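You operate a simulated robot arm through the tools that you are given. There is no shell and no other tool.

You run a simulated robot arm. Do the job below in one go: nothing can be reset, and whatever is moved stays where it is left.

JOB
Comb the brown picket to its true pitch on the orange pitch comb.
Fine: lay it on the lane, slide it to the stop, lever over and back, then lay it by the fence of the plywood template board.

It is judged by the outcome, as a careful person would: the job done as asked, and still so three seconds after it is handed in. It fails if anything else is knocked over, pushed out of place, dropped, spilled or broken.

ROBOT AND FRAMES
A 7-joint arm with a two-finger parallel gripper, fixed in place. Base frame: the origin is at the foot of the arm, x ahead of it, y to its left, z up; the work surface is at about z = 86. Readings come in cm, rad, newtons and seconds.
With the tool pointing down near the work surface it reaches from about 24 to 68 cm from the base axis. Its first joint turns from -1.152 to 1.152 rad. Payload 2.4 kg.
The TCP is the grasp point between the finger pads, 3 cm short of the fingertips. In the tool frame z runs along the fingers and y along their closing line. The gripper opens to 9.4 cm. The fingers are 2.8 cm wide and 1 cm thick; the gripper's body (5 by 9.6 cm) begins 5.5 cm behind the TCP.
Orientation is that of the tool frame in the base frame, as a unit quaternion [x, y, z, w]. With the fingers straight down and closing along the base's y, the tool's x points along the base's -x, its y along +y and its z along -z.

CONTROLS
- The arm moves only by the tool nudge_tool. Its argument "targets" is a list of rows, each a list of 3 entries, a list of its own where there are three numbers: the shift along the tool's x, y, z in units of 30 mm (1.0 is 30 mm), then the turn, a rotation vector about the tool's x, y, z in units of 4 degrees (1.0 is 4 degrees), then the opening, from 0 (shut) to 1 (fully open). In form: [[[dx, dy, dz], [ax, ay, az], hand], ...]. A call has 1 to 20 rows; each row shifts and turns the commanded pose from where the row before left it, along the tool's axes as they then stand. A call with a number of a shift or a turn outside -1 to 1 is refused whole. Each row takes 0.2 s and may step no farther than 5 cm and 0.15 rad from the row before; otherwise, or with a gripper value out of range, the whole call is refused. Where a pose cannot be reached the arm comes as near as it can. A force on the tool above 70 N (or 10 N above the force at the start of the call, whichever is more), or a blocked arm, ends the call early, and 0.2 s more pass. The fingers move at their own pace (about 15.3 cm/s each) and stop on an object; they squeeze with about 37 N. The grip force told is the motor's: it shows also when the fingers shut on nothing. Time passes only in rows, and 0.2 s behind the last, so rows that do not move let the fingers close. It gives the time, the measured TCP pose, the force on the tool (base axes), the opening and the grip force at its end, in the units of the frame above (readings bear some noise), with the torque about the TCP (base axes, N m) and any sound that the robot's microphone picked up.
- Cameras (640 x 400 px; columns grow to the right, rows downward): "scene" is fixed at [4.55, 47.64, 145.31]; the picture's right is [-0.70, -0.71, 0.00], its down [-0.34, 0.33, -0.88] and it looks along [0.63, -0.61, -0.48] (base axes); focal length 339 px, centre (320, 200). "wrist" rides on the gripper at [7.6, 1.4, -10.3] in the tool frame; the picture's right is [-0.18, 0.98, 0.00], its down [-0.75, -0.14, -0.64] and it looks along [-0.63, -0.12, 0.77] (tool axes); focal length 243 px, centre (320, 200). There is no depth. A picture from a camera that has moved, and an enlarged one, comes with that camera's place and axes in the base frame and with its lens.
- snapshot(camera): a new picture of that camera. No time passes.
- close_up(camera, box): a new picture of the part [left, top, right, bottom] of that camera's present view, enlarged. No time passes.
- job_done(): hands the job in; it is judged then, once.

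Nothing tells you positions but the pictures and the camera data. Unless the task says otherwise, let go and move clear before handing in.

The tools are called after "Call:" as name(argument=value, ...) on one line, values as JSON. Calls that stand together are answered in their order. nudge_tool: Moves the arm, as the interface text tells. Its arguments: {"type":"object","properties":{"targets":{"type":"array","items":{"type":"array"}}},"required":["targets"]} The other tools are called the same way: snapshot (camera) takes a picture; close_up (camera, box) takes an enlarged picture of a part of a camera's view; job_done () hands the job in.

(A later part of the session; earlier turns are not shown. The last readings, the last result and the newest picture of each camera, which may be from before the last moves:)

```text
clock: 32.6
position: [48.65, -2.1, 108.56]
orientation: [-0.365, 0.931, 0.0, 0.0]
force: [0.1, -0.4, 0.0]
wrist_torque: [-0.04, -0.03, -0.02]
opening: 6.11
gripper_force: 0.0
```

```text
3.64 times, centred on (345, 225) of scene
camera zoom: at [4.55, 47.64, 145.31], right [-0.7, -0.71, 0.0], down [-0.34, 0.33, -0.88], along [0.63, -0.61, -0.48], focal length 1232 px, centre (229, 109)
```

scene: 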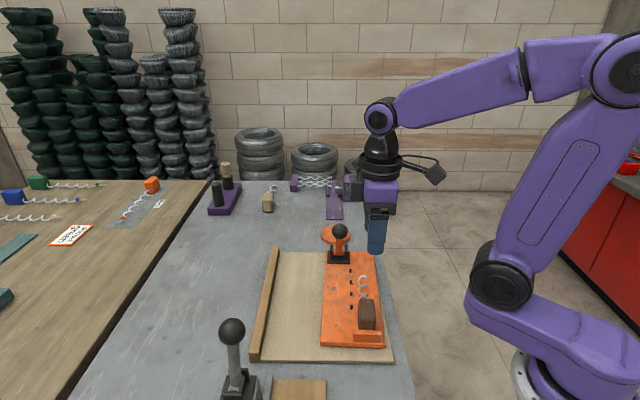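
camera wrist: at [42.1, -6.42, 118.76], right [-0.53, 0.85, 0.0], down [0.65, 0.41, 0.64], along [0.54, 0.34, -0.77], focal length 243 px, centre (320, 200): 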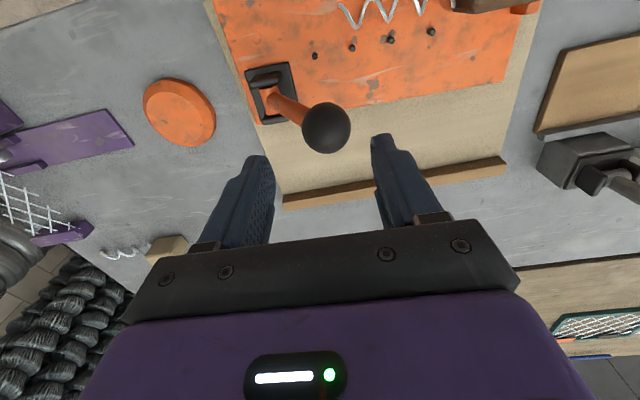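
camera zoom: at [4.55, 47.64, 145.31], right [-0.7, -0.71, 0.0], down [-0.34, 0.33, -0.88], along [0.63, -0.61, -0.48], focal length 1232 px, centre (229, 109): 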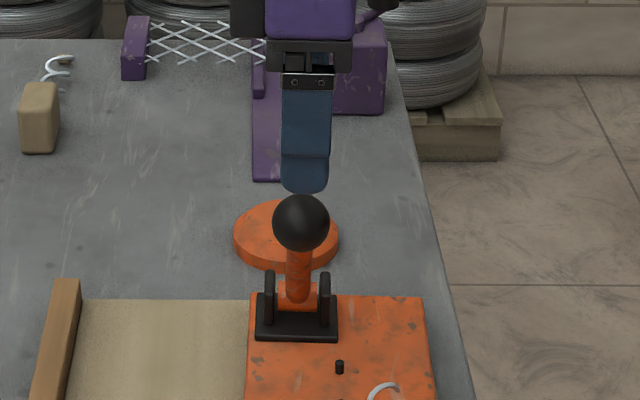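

The knob is centred between the fingers to within a few mm. I'll go down around it so the tips sit just below its equator.

Call:
nudge_tool(targets=[[[-0.03, 0.13, 0], [0, 0, 0], 0.65], [[0, 0, 0.6], [0, 0, 0], 0.65], [[0, 0, 0.6], [0, 0, 0], 0.65], [[0, 0, 0.6], [0, 0, 0], 0.65], [[0, 0, 0], [0, 0, 0], 0.65]])

Call:
snapshot(camera="wrist")

Call:
close_up(camera="scene", box=[290, 170, 400, 280])

```text
clock: 33.8
position: [48.29, -1.51, 103.3]
orientation: [-0.365, 0.931, -0.001, 0.0]
force: [0.3, 0.0, -0.1]
wrist_torque: [0.0, 0.0, 0.01]
opening: 6.12
gripper_force: 0.0
```

```text
taken
camera wrist: at [41.93, -5.87, 113.44], right [-0.53, 0.85, 0.0], down [0.65, 0.41, 0.64], along [0.54, 0.34, -0.77], focal length 243 px, centre (320, 200)
```

wrist: 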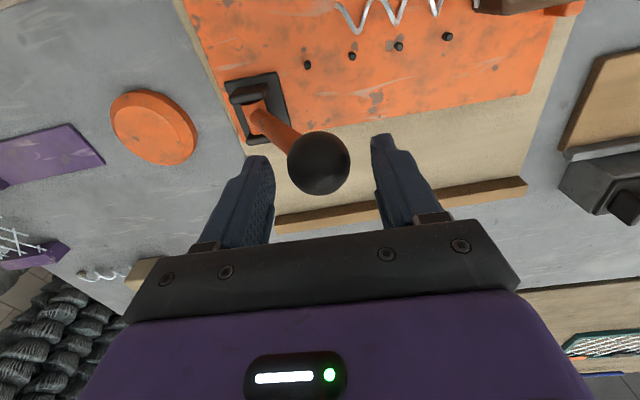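

```text
3.64 times, centred on (345, 225) of scene
camera zoom: at [4.55, 47.64, 145.31], right [-0.7, -0.71, 0.0], down [-0.34, 0.33, -0.88], along [0.63, -0.61, -0.48], focal length 1232 px, centre (229, 109)
```

zoom: 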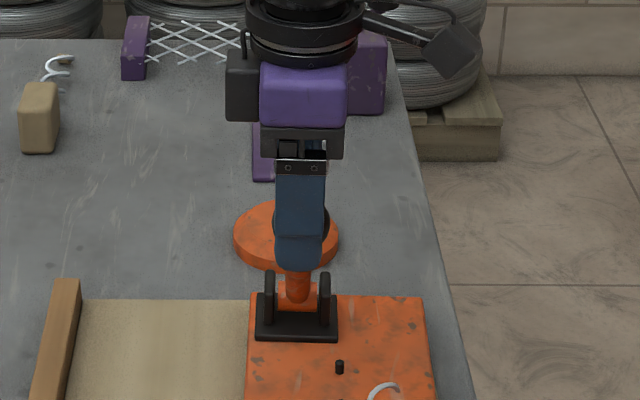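

The fingers straddle the knob. I'll push it toward the far end in small steps along its arc, watching the force.

Call:
nudge_tool(targets=[[[0, -0.2, 0], [0, 0, 0], 0.65], [[0, -0.2, 0], [0, 0, 0], 0.65], [[0, -0.15, -0.05], [0, 0, 0], 0.65], [[0, -0.15, -0.05], [0, 0, 0], 0.65], [[0, -0.15, -0.05], [0, 0, 0], 0.65], [[0, -0.15, -0.05], [0, 0, 0], 0.65], [[0, 0, 0], [0, 0, 0], 0.65]])

Call:
snapshot(camera="wrist")

Call:
close_up(camera="scene", box=[290, 170, 400, 280])

```text
clock: 35.4
position: [50.41, -3.8, 103.79]
orientation: [-0.365, 0.931, 0.0, 0.0]
force: [-2.2, 1.1, 0.9]
wrist_torque: [0.06, 0.07, 0.04]
opening: 6.26
gripper_force: 1.5
```

```text
taken
camera wrist: at [43.93, -8.09, 114.0], right [-0.53, 0.85, 0.0], down [0.65, 0.41, 0.64], along [0.54, 0.34, -0.77], focal length 243 px, centre (320, 200)
```

wrist: 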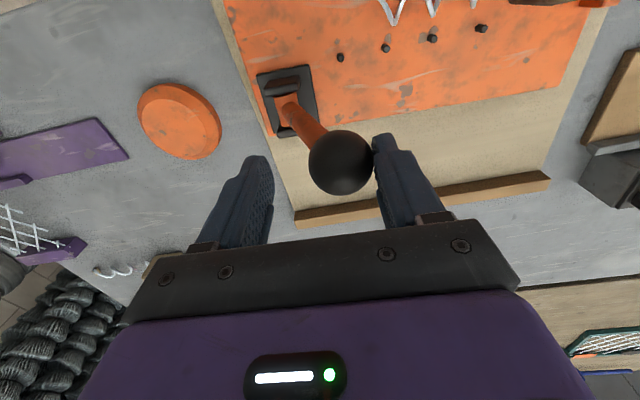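

```text
3.64 times, centred on (345, 225) of scene
camera zoom: at [4.54, 47.65, 145.31], right [-0.7, -0.71, 0.0], down [-0.34, 0.33, -0.88], along [0.63, -0.61, -0.48], focal length 1232 px, centre (229, 109)
```

zoom: 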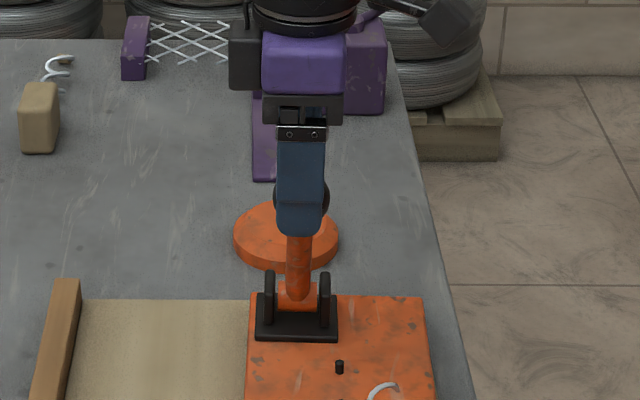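

The lever follows with only about 2 N. I'll carry on past vertical.

Call:
nudge_tool(targets=[[[0, -0.2, -0.07], [0, 0, 0], 0.65], [[0, -0.2, -0.06], [0, 0, 0], 0.65], [[0, -0.2, -0.05], [0, 0, 0], 0.65], [[0, -0.2, -0.04], [0, 0, 0], 0.65], [[0, -0.2, -0.03], [0, 0, 0], 0.65], [[0, -0.2, -0.02], [0, 0, 0], 0.65], [[0, -0.2, 0], [0, 0, 0], 0.65], [[0, -0.2, 0], [0, 0, 0], 0.65], [[0, 0, 0], [0, 0, 0], 0.65]])

Call:
snapshot(camera="wrist")

Call:
close_up(camera="scene", box=[290, 170, 400, 280])

```text
clock: 37.4
position: [53.84, -7.45, 104.74]
orientation: [-0.365, 0.931, 0.0, 0.001]
force: [-2.3, 0.5, 1.0]
wrist_torque: [0.06, 0.02, 0.0]
opening: 6.23
gripper_force: 1.0
```

```text
taken
camera wrist: at [47.25, -11.68, 114.85], right [-0.53, 0.85, 0.0], down [0.65, 0.41, 0.64], along [0.54, 0.34, -0.77], focal length 243 px, centre (320, 200)
```

wrist: 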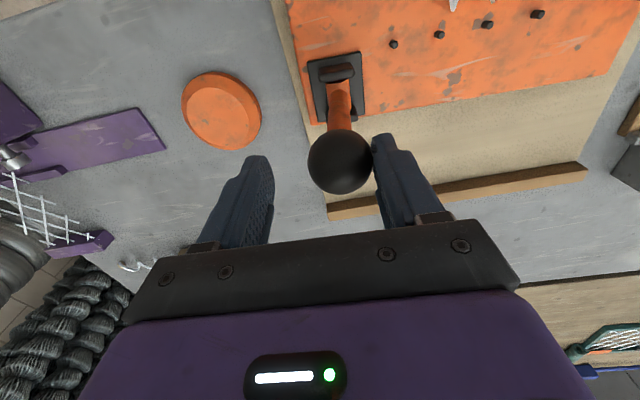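

```text
3.64 times, centred on (345, 225) of scene
camera zoom: at [4.55, 47.64, 145.31], right [-0.7, -0.71, 0.0], down [-0.34, 0.33, -0.88], along [0.63, -0.61, -0.48], focal length 1232 px, centre (229, 109)
```

zoom: 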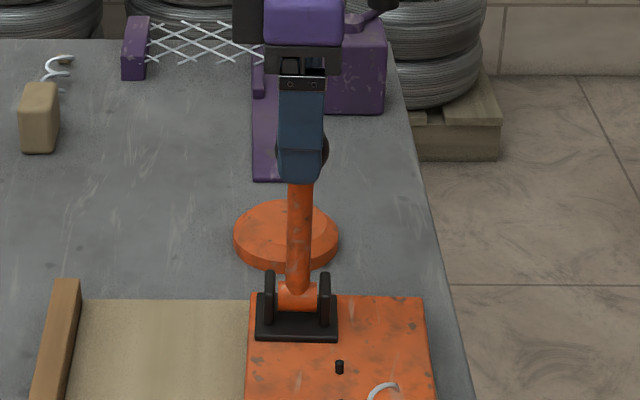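

The lever stands upright now with nothing else moving. I'll go on down the far side.

Call:
nudge_tool(targets=[[[0, -0.2, 0.01], [0, 0, 0], 0.65], [[0, -0.2, 0.02], [0, 0, 0], 0.65], [[0, -0.2, 0.03], [0, 0, 0], 0.65], [[0, -0.2, 0.04], [0, 0, 0], 0.65], [[0, -0.2, 0.05], [0, 0, 0], 0.65], [[0, -0.2, 0.06], [0, 0, 0], 0.65], [[0, -0.2, 0.07], [0, 0, 0], 0.65], [[0, 0, 0], [0, 0, 0], 0.65]])

Call:
snapshot(camera="wrist")

Call:
close_up(camera="scene", box=[290, 170, 400, 280])

```text
clock: 39.2
position: [56.63, -10.36, 103.85]
orientation: [-0.365, 0.931, -0.001, -0.001]
force: [-0.9, 1.6, -0.2]
wrist_torque: [0.03, -0.01, -0.03]
opening: 6.21
gripper_force: 0.5
```

```text
taken
camera wrist: at [50.12, -14.7, 114.0], right [-0.53, 0.85, 0.0], down [0.65, 0.41, 0.64], along [0.54, 0.34, -0.77], focal length 243 px, centre (320, 200)
```

wrist: 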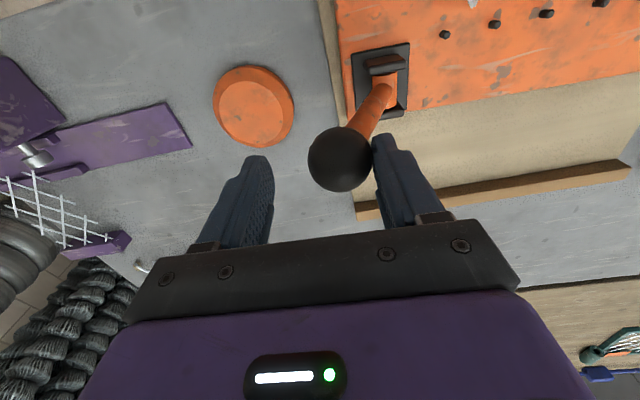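

```text
3.64 times, centred on (345, 225) of scene
camera zoom: at [4.55, 47.65, 145.31], right [-0.7, -0.71, 0.0], down [-0.34, 0.33, -0.88], along [0.63, -0.61, -0.48], focal length 1232 px, centre (229, 109)
```

zoom: 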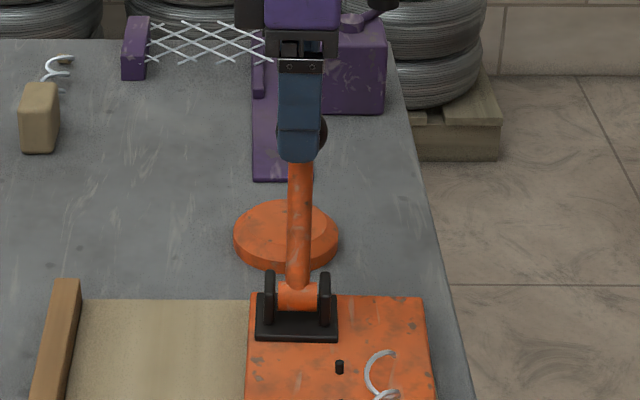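

The coil's end seems to have moved along the pins, so the lever is acting on it. I'll look at the coil.

Call:
close_up(camera="scene", box=[310, 250, 400, 350])

```text
4.00 times, centred on (355, 300) of scene
camera zoom: at [4.55, 47.65, 145.31], right [-0.7, -0.71, 0.0], down [-0.34, 0.33, -0.88], along [0.63, -0.61, -0.48], focal length 1355 px, centre (180, -200)
```

zoom: 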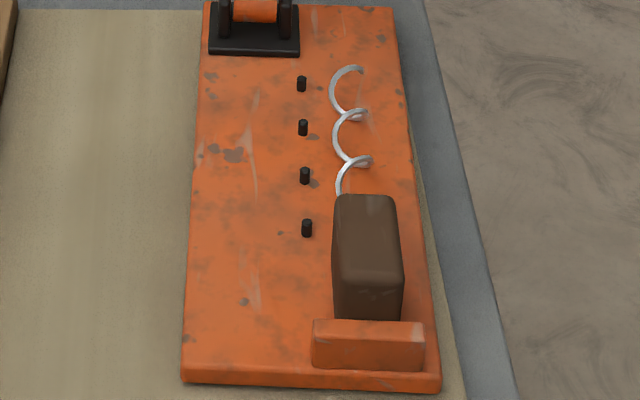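

The coil has stretched and its turns now look close to the pin spacing. I'll continue in smaller steps, feeling for the lever's end stop.

Call:
nudge_tool(targets=[[[0, -0.12, 0.05], [0, 0, 0], 0.65], [[0, -0.12, 0.05], [0, 0, 0], 0.65], [[0, 0, 0], [0, 0, 0], 0.65]])

Call:
close_up(camera="scene", box=[310, 250, 400, 350])

Call:
nudge_tool(targets=[[[0, -0.12, 0.06], [0, 0, 0], 0.65], [[0, 0, 0], [0, 0, 0], 0.65]])

Call:
close_up(camera="scene", box=[310, 250, 400, 350])

Call:
snapshot(camera="wrist")

```text
clock: 40.0
position: [57.01, -10.76, 103.51]
orientation: [-0.365, 0.931, 0.0, -0.001]
force: [-7.1, 9.0, 2.2]
wrist_torque: [0.13, 0.29, -0.05]
opening: 6.78
gripper_force: 5.9
```

```text
4.00 times, centred on (355, 300) of scene
camera zoom: at [4.52, 47.67, 145.3], right [-0.7, -0.71, 0.0], down [-0.34, 0.33, -0.88], along [0.63, -0.61, -0.48], focal length 1355 px, centre (180, -200)
```

zoom: 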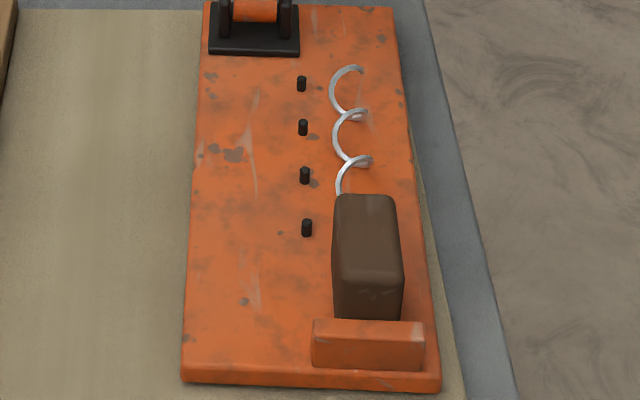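

```text
clock: 40.6
position: [57.22, -11.13, 103.48]
orientation: [-0.365, 0.931, 0.002, -0.001]
force: [-13.7, 17.2, 8.6]
wrist_torque: [0.47, 0.53, -0.15]
opening: 7.34
gripper_force: 10.2
```

```text
4.00 times, centred on (355, 300) of scene
camera zoom: at [4.49, 47.7, 145.29], right [-0.7, -0.71, 0.0], down [-0.34, 0.33, -0.88], along [0.63, -0.61, -0.48], focal length 1355 px, centre (180, -200)
```

zoom: 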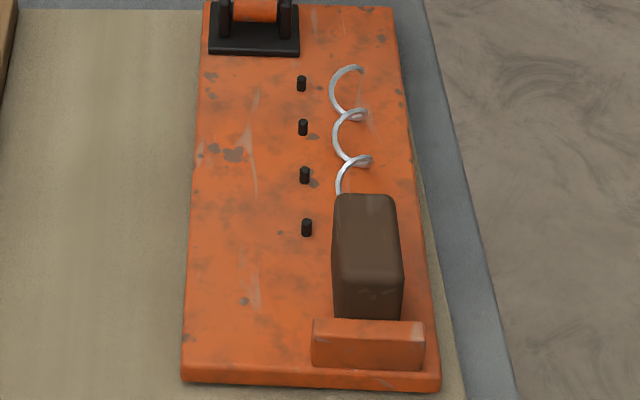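

```text
taken
camera wrist: at [50.84, -15.35, 113.6], right [-0.53, 0.85, 0.0], down [0.65, 0.41, 0.64], along [0.54, 0.34, -0.77], focal length 243 px, centre (320, 200)
```

wrist: 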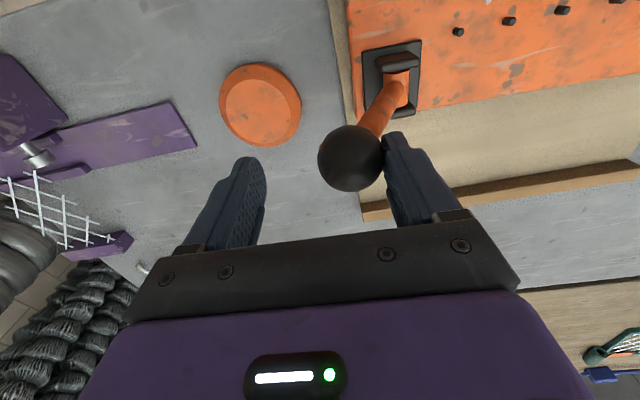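

The lever is against its end stop (force rising, fingers pressed), and the coil is at its full pitch. I'll bring the lever back with the other finger.

Call:
nudge_tool(targets=[[[0, 0.2, 0], [0, 0, 0], 0.65], [[0, 0.2, 0], [0, 0, 0], 0.65], [[0, 0.2, 0], [0, 0, 0], 0.65], [[0, 0.2, 0], [0, 0, 0], 0.65], [[0, 0.2, 0], [0, 0, 0], 0.65], [[0, 0.2, -0.06], [0, 0, 0], 0.65], [[0, 0.2, -0.06], [0, 0, 0], 0.65], [[0, 0.2, -0.05], [0, 0, 0], 0.65], [[0, 0.2, -0.04], [0, 0, 0], 0.65], [[0, 0.2, -0.04], [0, 0, 0], 0.65], [[0, 0.2, -0.03], [0, 0, 0], 0.65], [[0, 0.2, -0.02], [0, 0, 0], 0.65], [[0, 0.2, 0], [0, 0, 0], 0.65], [[0, 0, 0], [0, 0, 0], 0.65]])

Call:
snapshot(camera="wrist")

Call:
close_up(camera="scene", box=[290, 180, 410, 350])

```text
clock: 43.6
position: [52.01, -5.49, 104.29]
orientation: [-0.365, 0.931, 0.0, 0.0]
force: [0.5, -1.1, 0.5]
wrist_torque: [-0.01, 0.0, -0.05]
opening: 6.22
gripper_force: 0.9
```

```text
taken
camera wrist: at [45.56, -9.78, 114.41], right [-0.53, 0.85, 0.0], down [0.65, 0.41, 0.64], along [0.54, 0.34, -0.77], focal length 243 px, centre (320, 200)
```

wrist: 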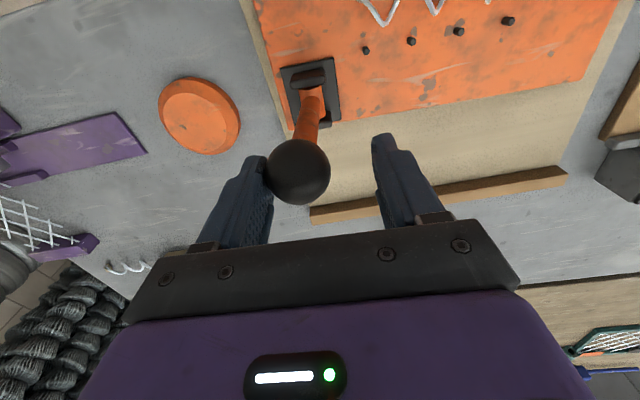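

```text
2.35 times, centred on (350, 265) of scene
camera zoom: at [4.55, 47.64, 145.31], right [-0.7, -0.71, 0.0], down [-0.34, 0.33, -0.88], along [0.63, -0.61, -0.48], focal length 797 px, centre (249, 47)
```

zoom: 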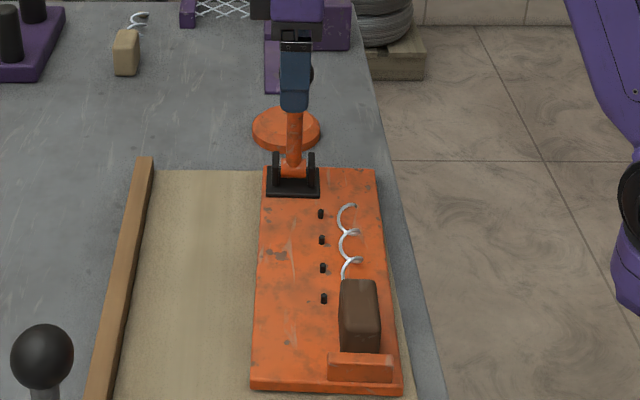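

The lever is at vertical on the way back and the coil keeps its pitch. I'll bring it on to its rest position.

Call:
nudge_tool(targets=[[[0, 0.2, 0], [0, 0, 0], 0.65], [[0, 0.2, 0.01], [0, 0, 0], 0.65], [[0, 0.2, 0.02], [0, 0, 0], 0.65], [[0, 0.2, 0.03], [0, 0, 0], 0.65], [[0, 0.2, 0.04], [0, 0, 0], 0.65], [[0, 0.2, 0.05], [0, 0, 0], 0.65], [[0, 0.2, 0.06], [0, 0, 0], 0.65], [[0, 0.2, 0.07], [0, 0, 0], 0.65], [[0, 0.15, 0.06], [0, 0, 0], 0.65], [[0, 0, 0], [0, 0, 0], 0.65]])

Call:
snapshot(camera="wrist")

```text
clock: 45.8
position: [48.51, -1.65, 103.12]
orientation: [-0.366, 0.931, 0.0, -0.001]
force: [0.2, -0.1, 0.6]
wrist_torque: [-0.02, 0.01, 0.02]
opening: 6.22
gripper_force: 0.1
```

```text
taken
camera wrist: at [41.95, -5.95, 113.37], right [-0.53, 0.85, 0.0], down [0.65, 0.41, 0.64], along [0.54, 0.34, -0.77], focal length 243 px, centre (320, 200)
```

wrist: 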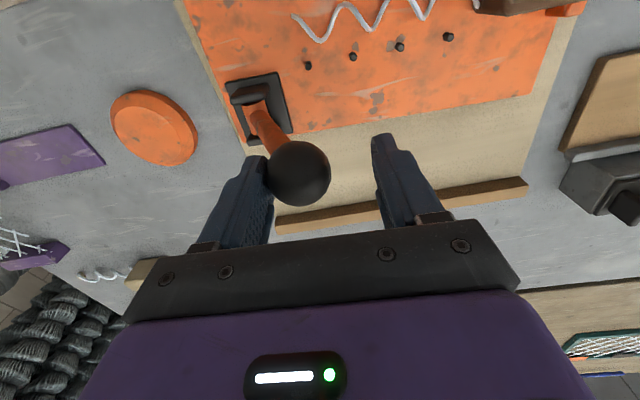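

The knob is about 1 cm short of where it rested before. A few more small steps until it meets its stop.

Call:
nudge_tool(targets=[[[0, 0.12, 0.05], [0, 0, 0], 0.65], [[0, 0.12, 0.05], [0, 0, 0], 0.65], [[0, 0, 0], [0, 0, 0], 0.65]])

Call:
nudge_tool(targets=[[[0, 0.12, 0.05], [0, 0, 0], 0.65], [[0, 0, 0], [0, 0, 0], 0.65]])

Call:
nudge_tool(targets=[[[0, 0.1, 0.04], [0, 0, 0], 0.65], [[0, 0, 0], [0, 0, 0], 0.65]])

Call:
snapshot(camera="wrist")

```text
clock: 46.6
position: [47.94, -1.11, 102.84]
orientation: [-0.365, 0.931, 0.001, 0.0]
force: [-0.1, -2.3, 0.7]
wrist_torque: [-0.03, -0.04, 0.02]
opening: 6.17
gripper_force: 0.3
```

```text
clock: 47.2
position: [47.78, -0.89, 102.75]
orientation: [-0.366, 0.931, 0.001, 0.001]
force: [0.5, -1.8, 0.0]
wrist_torque: [-0.04, -0.01, -0.05]
opening: 6.2
gripper_force: 0.6
```

```text
clock: 47.8
position: [47.69, -0.63, 102.72]
orientation: [-0.365, 0.931, -0.001, 0.001]
force: [1.1, -3.6, 2.7]
wrist_torque: [-0.18, -0.12, 0.0]
opening: 6.28
gripper_force: 1.3
```

```text
taken
camera wrist: at [41.11, -4.98, 112.83], right [-0.53, 0.85, 0.0], down [0.65, 0.41, 0.64], along [0.54, 0.34, -0.77], focal length 243 px, centre (320, 200)
```

wrist: 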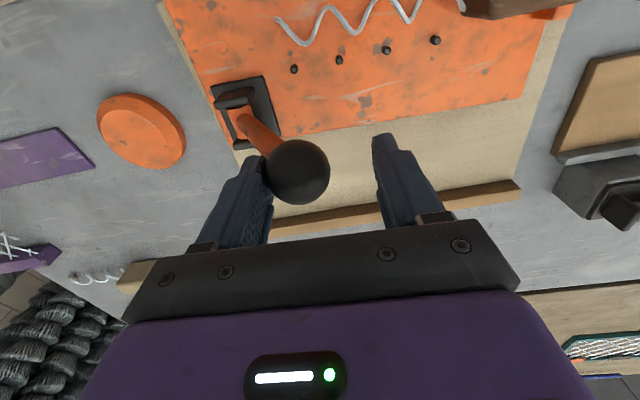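

Call:
nudge_tool(targets=[[[0, 0.1, 0.03], [0, 0, 0], 0.65], [[0, 0, 0], [0, 0, 0], 0.65]])

Call:
nudge_tool(targets=[[[0, 0.1, 0.03], [0, 0, 0], 0.65], [[0, 0, 0], [0, 0, 0], 0.65]])

Call:
close_up(camera="scene", box=[290, 180, 410, 350])

```text
clock: 48.4
position: [47.44, -0.52, 102.76]
orientation: [-0.364, 0.931, -0.001, 0.002]
force: [7.8, -7.2, 14.8]
wrist_torque: [-0.53, -0.49, 0.08]
opening: 6.7
gripper_force: 5.3
```

```text
clock: 49.0
position: [47.2, -0.35, 102.54]
orientation: [-0.365, 0.931, -0.001, 0.003]
force: [12.6, -14.4, 22.8]
wrist_torque: [-0.97, -0.92, 0.03]
opening: 7.15
gripper_force: 9.0
```

```text
2.35 times, centred on (350, 265) of scene
camera zoom: at [4.55, 47.6, 145.32], right [-0.7, -0.71, 0.0], down [-0.34, 0.34, -0.88], along [0.63, -0.61, -0.48], focal length 797 px, centre (249, 47)
```

zoom: 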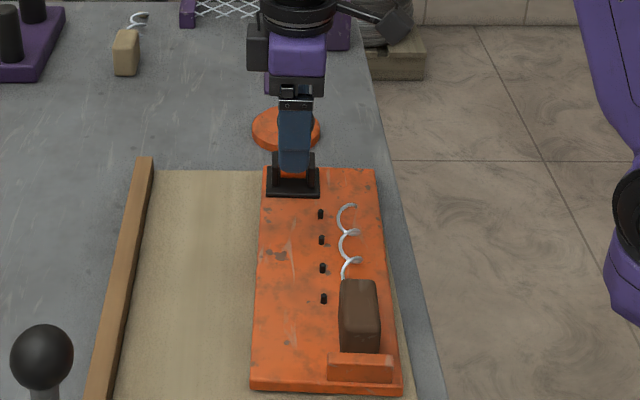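

The lever is back against its rest stop. I'll back the finger off, rise clear, and inspect the result.

Call:
nudge_tool(targets=[[[0, -0.15, 0], [0, 0, 0], 0.65], [[0, -0.2, 0], [0, 0, 0], 0.65], [[0, -0.2, 0], [0, 0, 0], 0.65], [[0, 0, -0.5], [0, 0, 0], 0.65], [[0, 0, -0.9], [0, 0, 0], 0.65], [[0, 0, -0.9], [0, 0, 0], 0.65], [[0, 0, -0.9], [0, 0, 0], 0.65], [[0, 0, 0], [0, 0, 0], 0.65]])

Call:
snapshot(camera="wrist")

Call:
close_up(camera="scene", box=[290, 180, 410, 350])

```text
clock: 50.8
position: [48.38, -1.49, 112.02]
orientation: [-0.365, 0.931, 0.0, 0.0]
force: [1.0, -0.2, -0.8]
wrist_torque: [0.03, 0.02, 0.01]
opening: 6.09
gripper_force: 0.0
```

```text
taken
camera wrist: at [41.88, -5.73, 122.19], right [-0.53, 0.85, 0.0], down [0.65, 0.41, 0.64], along [0.54, 0.34, -0.77], focal length 243 px, centre (320, 200)
```

wrist: 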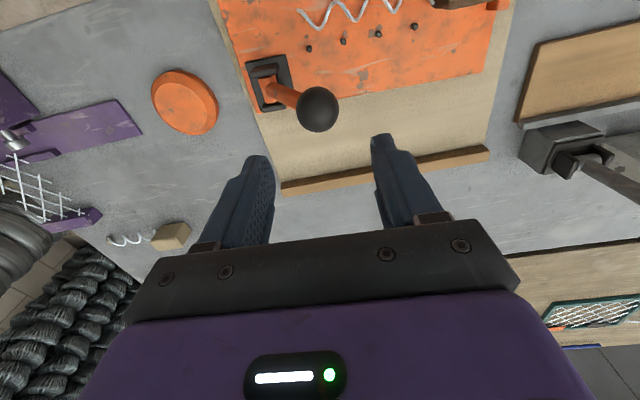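

```text
2.35 times, centred on (350, 265) of scene
camera zoom: at [4.55, 47.64, 145.31], right [-0.7, -0.71, 0.0], down [-0.34, 0.33, -0.88], along [0.63, -0.61, -0.48], focal length 797 px, centre (249, 47)
```

zoom: 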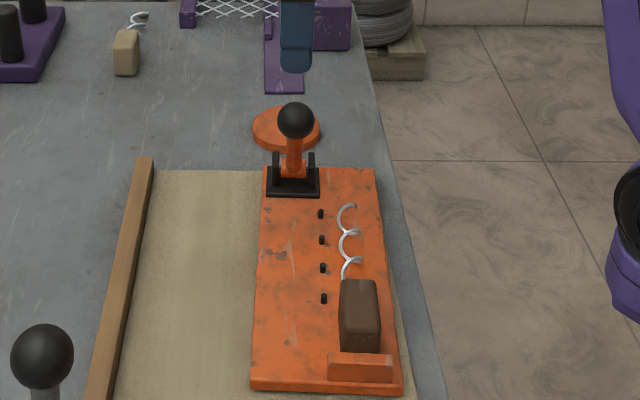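

Lever is home, the picket is still at the stop with its coil stretched. I'll return above the picket and turn the tool back.

Call:
nudge_tool(targets=[[[0.325, 0.867, 0], [0, 0, 0], 0.6], [[0.325, 0.867, 0], [0, 0, 0], 0.6], [[0.325, 0.867, 0], [0, 0, 0], 0.6], [[0.325, 0.867, 0], [0, 0, 0], 0.6], [[0.325, 0.867, 0], [0, 0, 0], 0.6], [[0.325, 0.867, 0], [0, 0, 0], 0.6], [[0, 0, 0], [0, 0, 1], 0.6], [[0, 0, 0], [0, 0, 1], 0.6], [[0, 0, 0], [0, 0, 1], 0.6], [[0, 0, 0], [0, 0, 1], 0.6], [[0, 0, 0], [0, 0, 1], 0.6], [[0, 0, 0], [0, 0, 1], 0.6], [[0, 0, 0], [0, 0, 1], 0.6], [[0, 0, 0], [0, 0, 1], 0.6], [[0, 0, 0], [0, 0, 1], 0.6], [[0, 0, 0], [0, 0, 1], 0.6], [[0, 0, 0], [0, 0, 1], 0.6], [[0, 0, 0], [0, 0, 0], 0.6]])

Call:
snapshot(camera="wrist")

Call:
nudge_tool(targets=[[[0, 0, 0], [0, 0, 1], 0.6], [[0, 0, 0], [0, 0, 1], 0.6], [[0, 0, 0], [0, 0, 1], 0.6], [[0, 0, 0], [0, 0, 1], 0.6], [[0, 0, 0], [0, 0, 1], 0.6], [[0, 0, 0], [0, 0, 1], 0.6], [[0, 0, 0], [0, 0, 1], 0.6], [[0, 0, 0], [0, 0, 1], 0.6], [[0, 0, 0], [0, 0, 1], 0.6], [[0, 0, 0], [0, 0, 1], 0.6], [[0, 0, 0], [0, 0, 1], 0.6], [[0, 0, 0], [0, 0, 0.5], 0.6], [[0, 0, 0], [0, 0, 0], 0.6]])

Call:
snapshot(camera="wrist")

Call:
close_up(camera="wrist", box=[260, 10, 420, 220])

```text
clock: 54.6
position: [33.38, 6.09, 112.05]
orientation: [0.011, 1.0, 0.0, -0.001]
force: [-0.7, -0.1, 0.7]
wrist_torque: [-0.01, 0.0, -0.02]
opening: 5.62
gripper_force: 0.0
```

```text
taken
camera wrist: at [25.83, 7.47, 122.24], right [0.21, 0.98, 0.0], down [0.75, -0.16, 0.64], along [0.63, -0.13, -0.77], focal length 243 px, centre (320, 200)
```

wrist: 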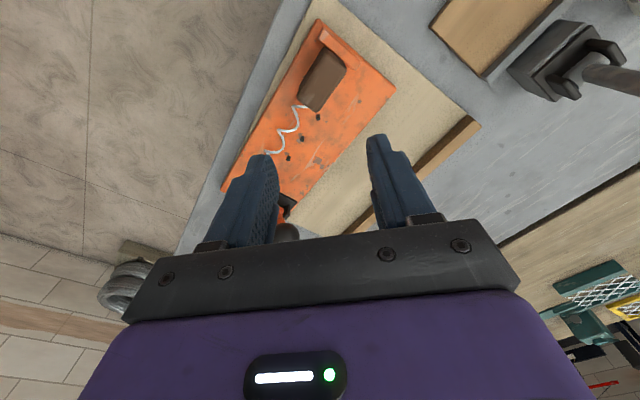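

```text
clock: 57.4
position: [33.35, 6.09, 111.96]
orientation: [0.401, 0.916, 0.0, 0.0]
force: [0.1, 0.8, -0.2]
wrist_torque: [-0.05, 0.01, 0.02]
opening: 5.65
gripper_force: 0.1
```

```text
taken
camera wrist: at [29.24, 12.43, 122.21], right [0.85, 0.53, 0.0], down [0.41, -0.65, 0.64], along [0.34, -0.54, -0.77], focal length 243 px, centre (320, 200)
```

wrist: 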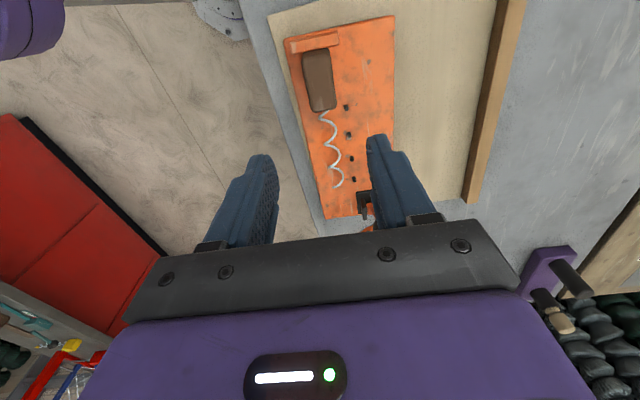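

```text
1.90 times, centred on (340, 115) of wrist
camera zoom: at [29.24, 12.43, 122.21], right [0.85, 0.53, 0.0], down [0.41, -0.65, 0.64], along [0.34, -0.54, -0.77], focal length 462 px, centre (282, 362)
```

zoom: 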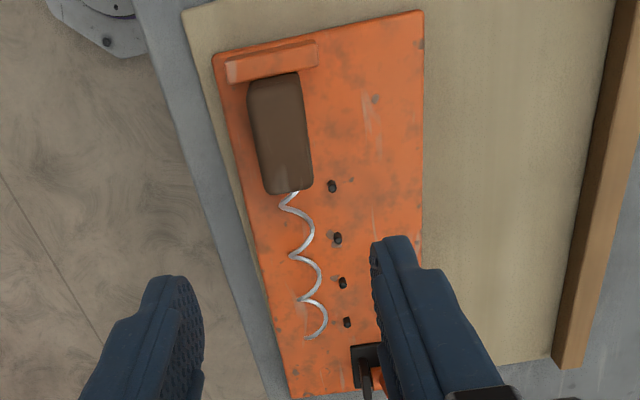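

The coil turns now match the pin spacing. I'll go down over the handle in the same pose as when I released it, and grip it again.

Call:
nudge_tool(targets=[[[-0.07, 0.02, 0.8], [0, 0, 0], 0.58], [[0, 0, 0.8], [0, 0, 0], 0.58], [[0, 0, 0.8], [0, 0, 0], 0.58], [[0, 0, 0.8], [0, 0, 0], 0.58], [[0, 0, 0.8], [0, 0, 0], 0.58], [[0, 0, 0.8], [0, 0, 0], 0.58], [[0, 0, 0.8], [0, 0, 0], 0.58], [[0, 0, 0.5], [0, 0, 0], 0.58], [[0, 0, 0.3], [0, 0, 0], 0.58], [[0, 0, 0], [0, 0, 0], 0.58]])

Call:
snapshot(camera="wrist")

```text
clock: 59.6
position: [33.47, 5.89, 92.82]
orientation: [0.4, 0.916, 0.0, 0.0]
force: [-0.4, 0.1, -0.1]
wrist_torque: [0.01, 0.01, 0.0]
opening: 5.44
gripper_force: 0.1
```

```text
taken
camera wrist: at [29.44, 12.3, 102.97], right [0.85, 0.53, 0.0], down [0.41, -0.65, 0.64], along [0.34, -0.54, -0.77], focal length 243 px, centre (320, 200)
```

wrist: 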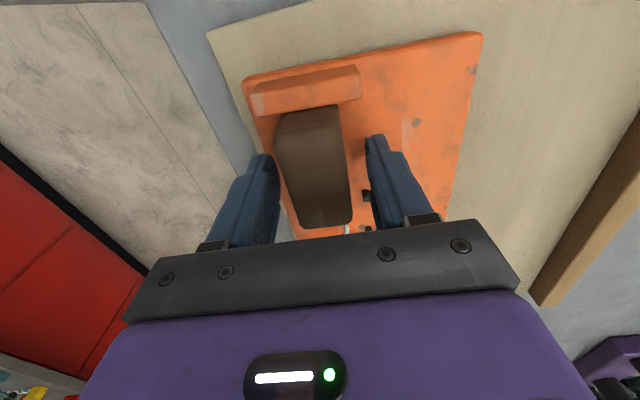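

The fingers are around the handle. To be able to set it close to the low fence, I'll grip about 0.7 cm higher, then close and lift straight up.

Call:
nudge_tool(targets=[[[0, 0, -0.22], [0, 0, 0], 0.58], [[0, 0, 0], [0, 0, 0], 0.58], [[0, 0, 0], [0, 0, 0], 0], [[0, 0, 0], [0, 0, 0], 0], [[0, 0, 0], [0, 0, 0], 0], [[-0.05, 0, -0.1], [0, 0, 0], 0], [[0, 0, -0.3], [0, 0, 0], 0], [[0, 0, -0.4], [0, 0, 0], 0], [[0, 0, -0.4], [0, 0, 0], 0], [[0, 0, 0], [0, 0, 0], 0]])

Call:
snapshot(camera="wrist")

Call:
close_up(camera="scene", box=[300, 220, 420, 360])

```text
clock: 61.8
position: [33.72, 5.79, 97.07]
orientation: [0.401, 0.916, 0.0, 0.0]
force: [-0.1, 0.0, -0.6]
wrist_torque: [0.03, 0.05, 0.0]
opening: 3.59
gripper_force: 36.9
```

```text
taken
camera wrist: at [29.66, 12.2, 107.29], right [0.85, 0.53, 0.0], down [0.41, -0.65, 0.64], along [0.34, -0.54, -0.77], focal length 243 px, centre (320, 200)
```

wrist: 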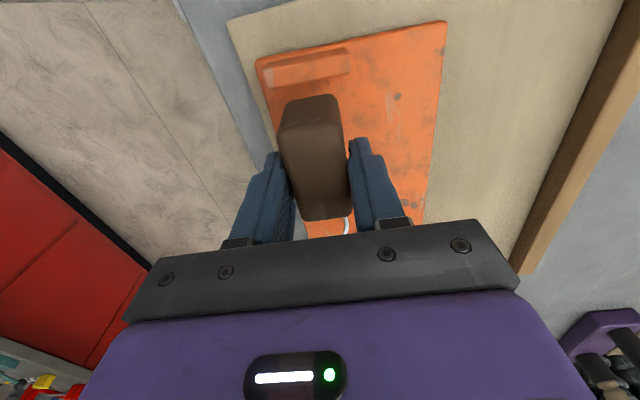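

```text
2.86 times, centred on (360, 290) of scene
camera zoom: at [4.55, 47.64, 145.31], right [-0.7, -0.71, 0.0], down [-0.34, 0.33, -0.88], along [0.63, -0.61, -0.48], focal length 968 px, centre (206, -57)
```

zoom: 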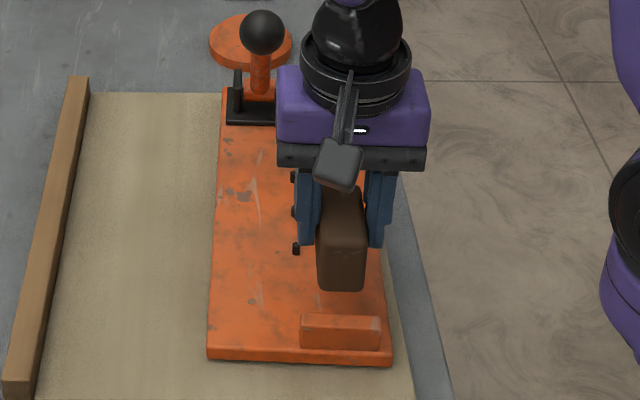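

The picket is held straight. I'll lift it well clear of the lever, turn it parallel to the fence and carry it over the plywood strip.

Call:
nudge_tool(targets=[[[0, 0, -0.89], [0, 0, 0], 0], [[0, 0, -0.89], [0, 0, 0], 0], [[0, 0, -0.89], [0, 0, 0], 0], [[0, 0, -0.89], [0, 0, 0], 0], [[0, 0, -0.89], [0, 0, -0.3], 0], [[0, 0, -0.89], [0, 0, -0.25], 0], [[-0.117, 0.87, 0], [0, 0, 0], 0], [[-0.117, 0.87, 0], [0, 0, 0], 0], [[-0.117, 0.87, 0], [0, 0, 0], 0], [[-0.117, 0.87, 0], [0, 0, 0], 0], [[-0.117, 0.87, 0], [0, 0, 0], 0], [[-0.117, 0.87, 0], [0, 0, 0], 0], [[-0.117, 0.5, 0], [0, 0, 0], 0], [[0, 0, 0], [0, 0, 0], 0]])

Call:
snapshot(camera="wrist")

Call:
snapshot(camera="scene")

```text
clock: 64.8
position: [47.61, 16.21, 113.22]
orientation: [0.382, 0.924, -0.001, 0.0]
force: [-0.6, -1.9, -1.6]
wrist_torque: [0.05, 0.03, -0.01]
opening: 3.58
gripper_force: 37.3
```

```text
taken
camera wrist: at [43.27, 22.49, 123.37], right [0.83, 0.56, 0.0], down [0.43, -0.63, 0.64], along [0.36, -0.53, -0.77], focal length 243 px, centre (320, 200)
```

wrist: 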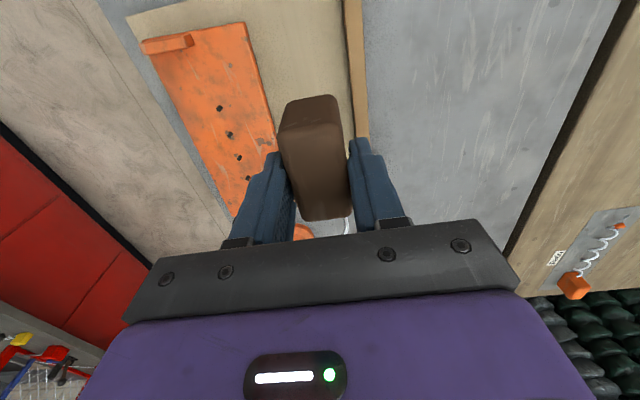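

```text
taken
```

scene: 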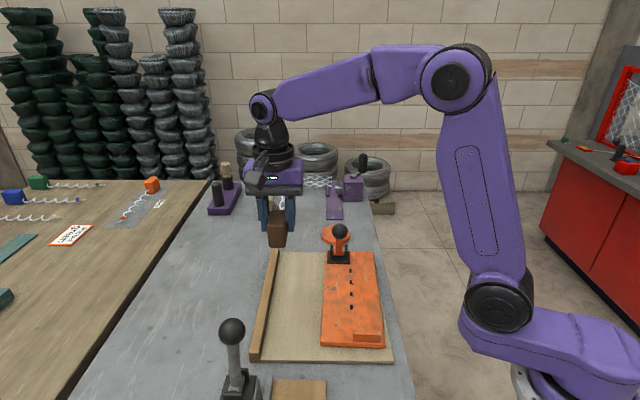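

The picket hovers just inside the fence. I'll measure the fence's inner edge relative to the tool in an enlarged view.

Call:
close_up(camera="wrist", box=[270, 0, 430, 150])

```text
2.67 times, centred on (350, 75) of wrist
camera zoom: at [43.27, 22.49, 123.37], right [0.83, 0.56, 0.0], down [0.43, -0.63, 0.64], along [0.36, -0.53, -0.77], focal length 647 px, centre (240, 533)
```

zoom: 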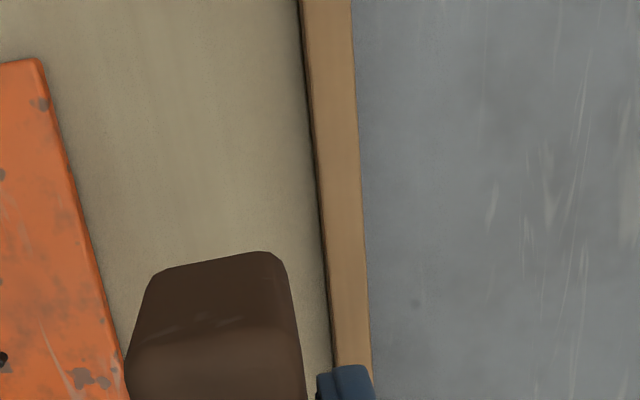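

The fence's inner face is about 3.6 cm from the tool axis. I'll shift 1.4 cm toward it (leaving about 4 mm beside the handle) and go down to just above the board.

Call:
nudge_tool(targets=[[[0, 0.23, 0], [0, 0, 0.1], 0], [[0, 0.23, 0], [0, 0, 0], 0], [[0, 0, 0.79], [0, 0, 0], 0], [[0, 0, 0.79], [0, 0, 0], 0], [[0, 0, 0.79], [0, 0, 0], 0], [[0, 0, 0.79], [0, 0, 0], 0], [[0, 0, 0.79], [0, 0, 0], 0], [[0, 0, 0.79], [0, 0, 0], 0], [[0, 0, 0.79], [0, 0, 0], 0], [[0, 0, 0.6], [0, 0, 0], 0], [[0, 0, 0], [0, 0, 0], 0]])

Call:
snapshot(camera="wrist")

Call:
close_up(camera="scene", box=[220, 220, 400, 370])

```text
clock: 67.2
position: [48.75, 17.22, 94.66]
orientation: [0.386, 0.923, -0.001, 0.0]
force: [1.0, 0.5, -1.1]
wrist_torque: [0.01, 0.04, -0.02]
opening: 3.56
gripper_force: 37.0
```

```text
taken
camera wrist: at [44.3, 23.52, 104.8], right [0.83, 0.56, 0.0], down [0.43, -0.64, 0.64], along [0.36, -0.53, -0.77], focal length 243 px, centre (320, 200)
```

wrist: 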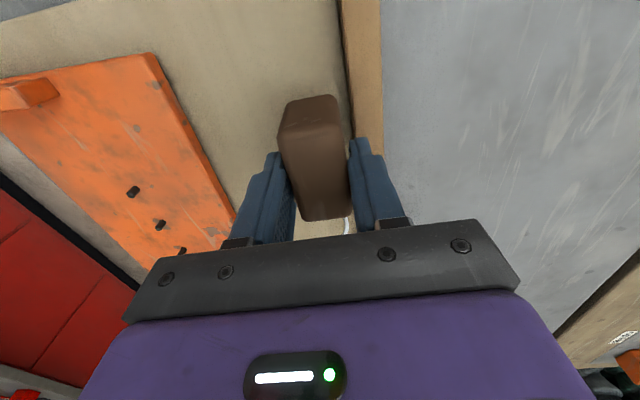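

```text
2.67 times, centred on (310, 295) of scene
camera zoom: at [4.55, 47.64, 145.31], right [-0.7, -0.71, 0.0], down [-0.34, 0.33, -0.88], along [0.63, -0.61, -0.48], focal length 903 px, centre (347, -53)
```

zoom: 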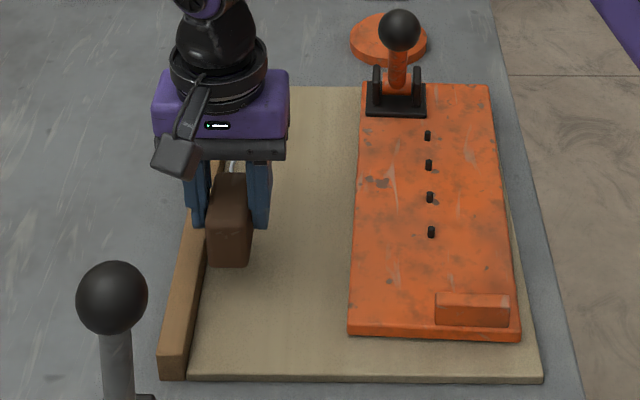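

Call:
close_up(camera="wrist", box=[270, 0, 430, 150])

Call:
close_up(camera="scene", box=[270, 250, 330, 330])

```text
2.67 times, centred on (350, 75) of wrist
camera zoom: at [44.3, 23.52, 104.8], right [0.83, 0.56, 0.0], down [0.43, -0.64, 0.64], along [0.36, -0.53, -0.77], focal length 647 px, centre (240, 533)
```

zoom: 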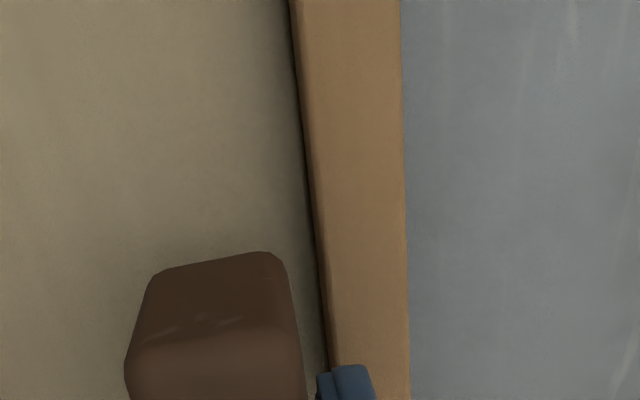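

```text
5.00 times, centred on (300, 290) of scene
camera zoom: at [4.55, 47.64, 145.31], right [-0.7, -0.71, 0.0], down [-0.34, 0.33, -0.88], along [0.63, -0.61, -0.48], focal length 1693 px, centre (420, -250)
```

zoom: 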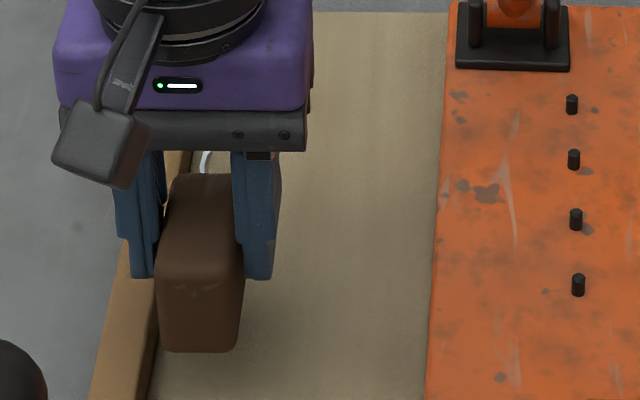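

The gap to the fence is about 5 mm. I'll lower gently onto the board.

Call:
nudge_tool(targets=[[[0, 0, 0.3], [0, 0, 0], 0], [[0, 0, 0.2], [0, 0, 0], 0], [[0, 0, 0], [0, 0, 0], 0]])

Call:
nudge_tool(targets=[[[0, 0, 0.08], [0, 0, 0], 0], [[0, 0, 0.08], [0, 0, 0], 0], [[0, 0, 0], [0, 0, 0], 0]])

```text
clock: 68.0
position: [48.55, 17.21, 93.25]
orientation: [0.386, 0.922, 0.0, 0.0]
force: [0.6, -0.2, -0.9]
wrist_torque: [0.01, 0.02, -0.04]
opening: 3.58
gripper_force: 36.9
```

```text
clock: 68.8
position: [48.53, 17.25, 92.65]
orientation: [0.386, 0.923, 0.0, 0.0]
force: [0.4, 0.3, -0.9]
wrist_torque: [0.02, 0.04, 0.0]
opening: 3.57
gripper_force: 37.0
```

Call:
nudge_tool(targets=[[[0, 0, 0.07], [0, 0, 0], 0], [[0, 0, 0.05], [0, 0, 0], 0], [[0, 0, 0], [0, 0, 0], 0]])

Call:
close_up(camera="scene", box=[240, 240, 330, 330])

```text
clock: 69.6
position: [48.48, 17.24, 92.43]
orientation: [0.386, 0.923, 0.0, 0.0]
force: [0.0, -1.0, -1.7]
wrist_torque: [0.02, 0.02, -0.02]
opening: 3.61
gripper_force: 36.9
```

```text
4.44 times, centred on (285, 285) of scene
camera zoom: at [4.55, 47.64, 145.31], right [-0.7, -0.71, 0.0], down [-0.34, 0.33, -0.88], along [0.63, -0.61, -0.48], focal length 1505 px, centre (476, -178)
```

zoom: 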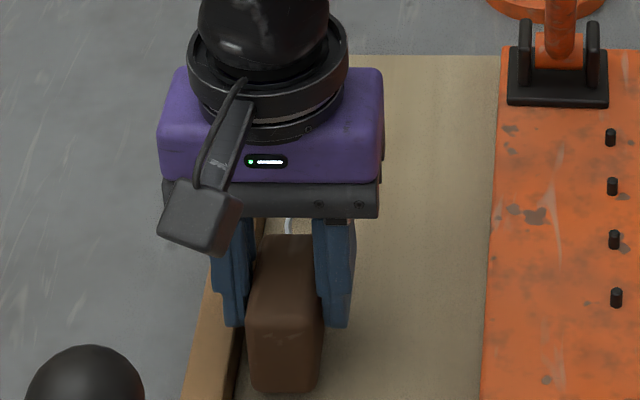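

Call:
nudge_tool(targets=[[[0, 0, 0.05], [0, 0, 0], 0], [[0, 0, 0], [0, 0, 0], 0]])

Call:
nudge_tool(targets=[[[0, 0, 0.05], [0, 0, 0], 0], [[0, 0, 0], [0, 0, 0], 0]])

```text
clock: 70.2
position: [48.51, 17.21, 92.19]
orientation: [0.385, 0.923, 0.0, 0.0]
force: [-0.1, -1.0, -0.9]
wrist_torque: [0.02, 0.04, 0.0]
opening: 3.57
gripper_force: 37.2
```

```text
clock: 70.8
position: [48.54, 17.14, 92.15]
orientation: [0.386, 0.923, 0.001, 0.0]
force: [0.0, -0.1, -1.2]
wrist_torque: [0.05, 0.04, -0.01]
opening: 3.57
gripper_force: 36.4
```

Call:
nudge_tool(targets=[[[0, 0, 0.05], [0, 0, 0], 0], [[0, 0, 0], [0, 0, 0], 0]])

Call:
nudge_tool(targets=[[[0, 0, 0.04], [0, 0, 0], 0], [[0, 0, 0], [0, 0, 0], 0]])

Call:
close_up(camera="scene", box=[260, 270, 320, 330])

Call:
snapshot(camera="wrist")

```text
clock: 71.4
position: [48.43, 17.26, 92.01]
orientation: [0.386, 0.923, 0.001, 0.0]
force: [-7.7, -2.1, 20.9]
wrist_torque: [0.37, -0.1, 0.09]
opening: 3.56
gripper_force: 37.1
```

```text
clock: 72.0
position: [48.52, 17.19, 91.98]
orientation: [0.385, 0.923, 0.001, 0.002]
force: [-12.6, -5.1, 43.3]
wrist_torque: [0.8, -0.38, 0.17]
opening: 3.56
gripper_force: 37.1
```

```text
6.67 times, centred on (290, 300) of scene
camera zoom: at [4.45, 47.6, 145.33], right [-0.7, -0.71, 0.0], down [-0.34, 0.34, -0.88], along [0.63, -0.61, -0.48], focal length 2258 px, centre (520, -467)
```

zoom: 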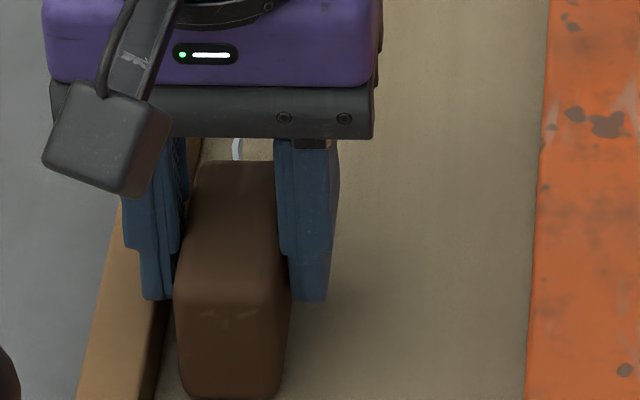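

```text
taken
camera wrist: at [44.16, 23.46, 102.12], right [0.83, 0.56, 0.0], down [0.43, -0.64, 0.64], along [0.36, -0.53, -0.77], focal length 243 px, centre (320, 200)
```

wrist: 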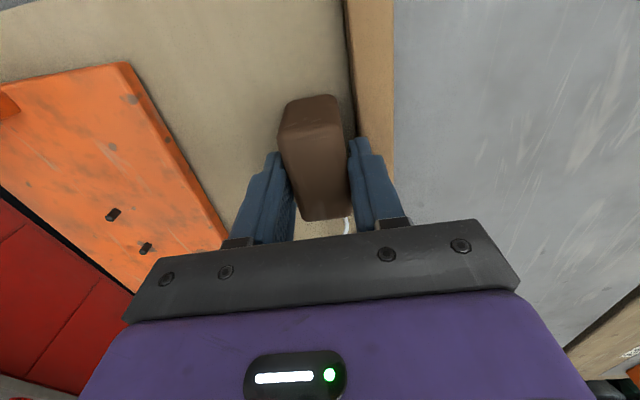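

The contact load sits off to the fence side, so the outer finger is resting on the fence top rather than the handle on the board. I'll lift off, shift 8 mm away from the fence, and lower again so the handle itself takes the board.

Call:
nudge_tool(targets=[[[0, 0, -0.2], [0, 0, 0], 0], [[0, -0.15, 0], [0, 0, 0], 0], [[0, -0.13, 0], [0, 0, 0], 0], [[0, 0, 0.1], [0, 0, 0], 0], [[0, 0, 0], [0, 0, 0], 0]])

Call:
close_up(camera="wrist", box=[270, 0, 430, 150])

Call:
close_up(camera="scene", box=[260, 270, 320, 330])

```text
clock: 73.2
position: [47.89, 16.55, 92.19]
orientation: [0.386, 0.922, 0.0, 0.0]
force: [0.0, -0.4, -0.6]
wrist_torque: [0.04, 0.03, 0.03]
opening: 3.59
gripper_force: 36.8
```

```text
2.67 times, centred on (350, 75) of wrist
camera zoom: at [43.54, 22.9, 102.24], right [0.83, 0.56, 0.0], down [0.43, -0.64, 0.64], along [0.36, -0.53, -0.77], focal length 647 px, centre (240, 533)
```

zoom: 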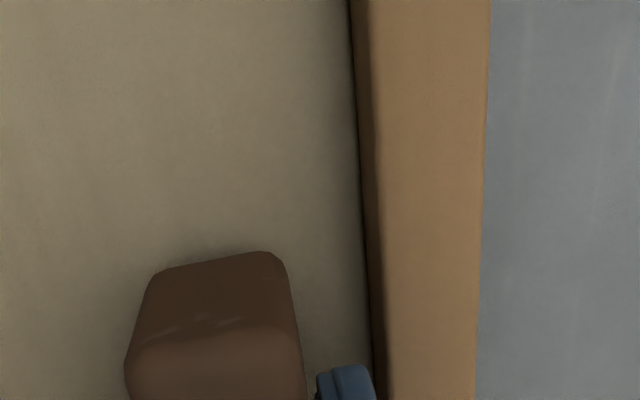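

```text
6.67 times, centred on (290, 300) of scene
camera zoom: at [4.55, 47.64, 145.31], right [-0.7, -0.71, 0.0], down [-0.34, 0.33, -0.88], along [0.63, -0.61, -0.48], focal length 2258 px, centre (520, -467)
```

zoom: 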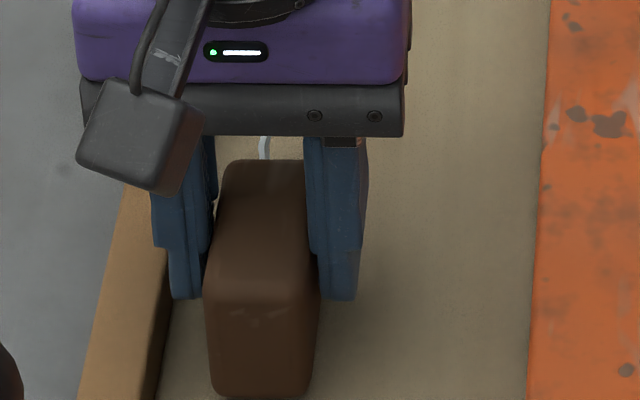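

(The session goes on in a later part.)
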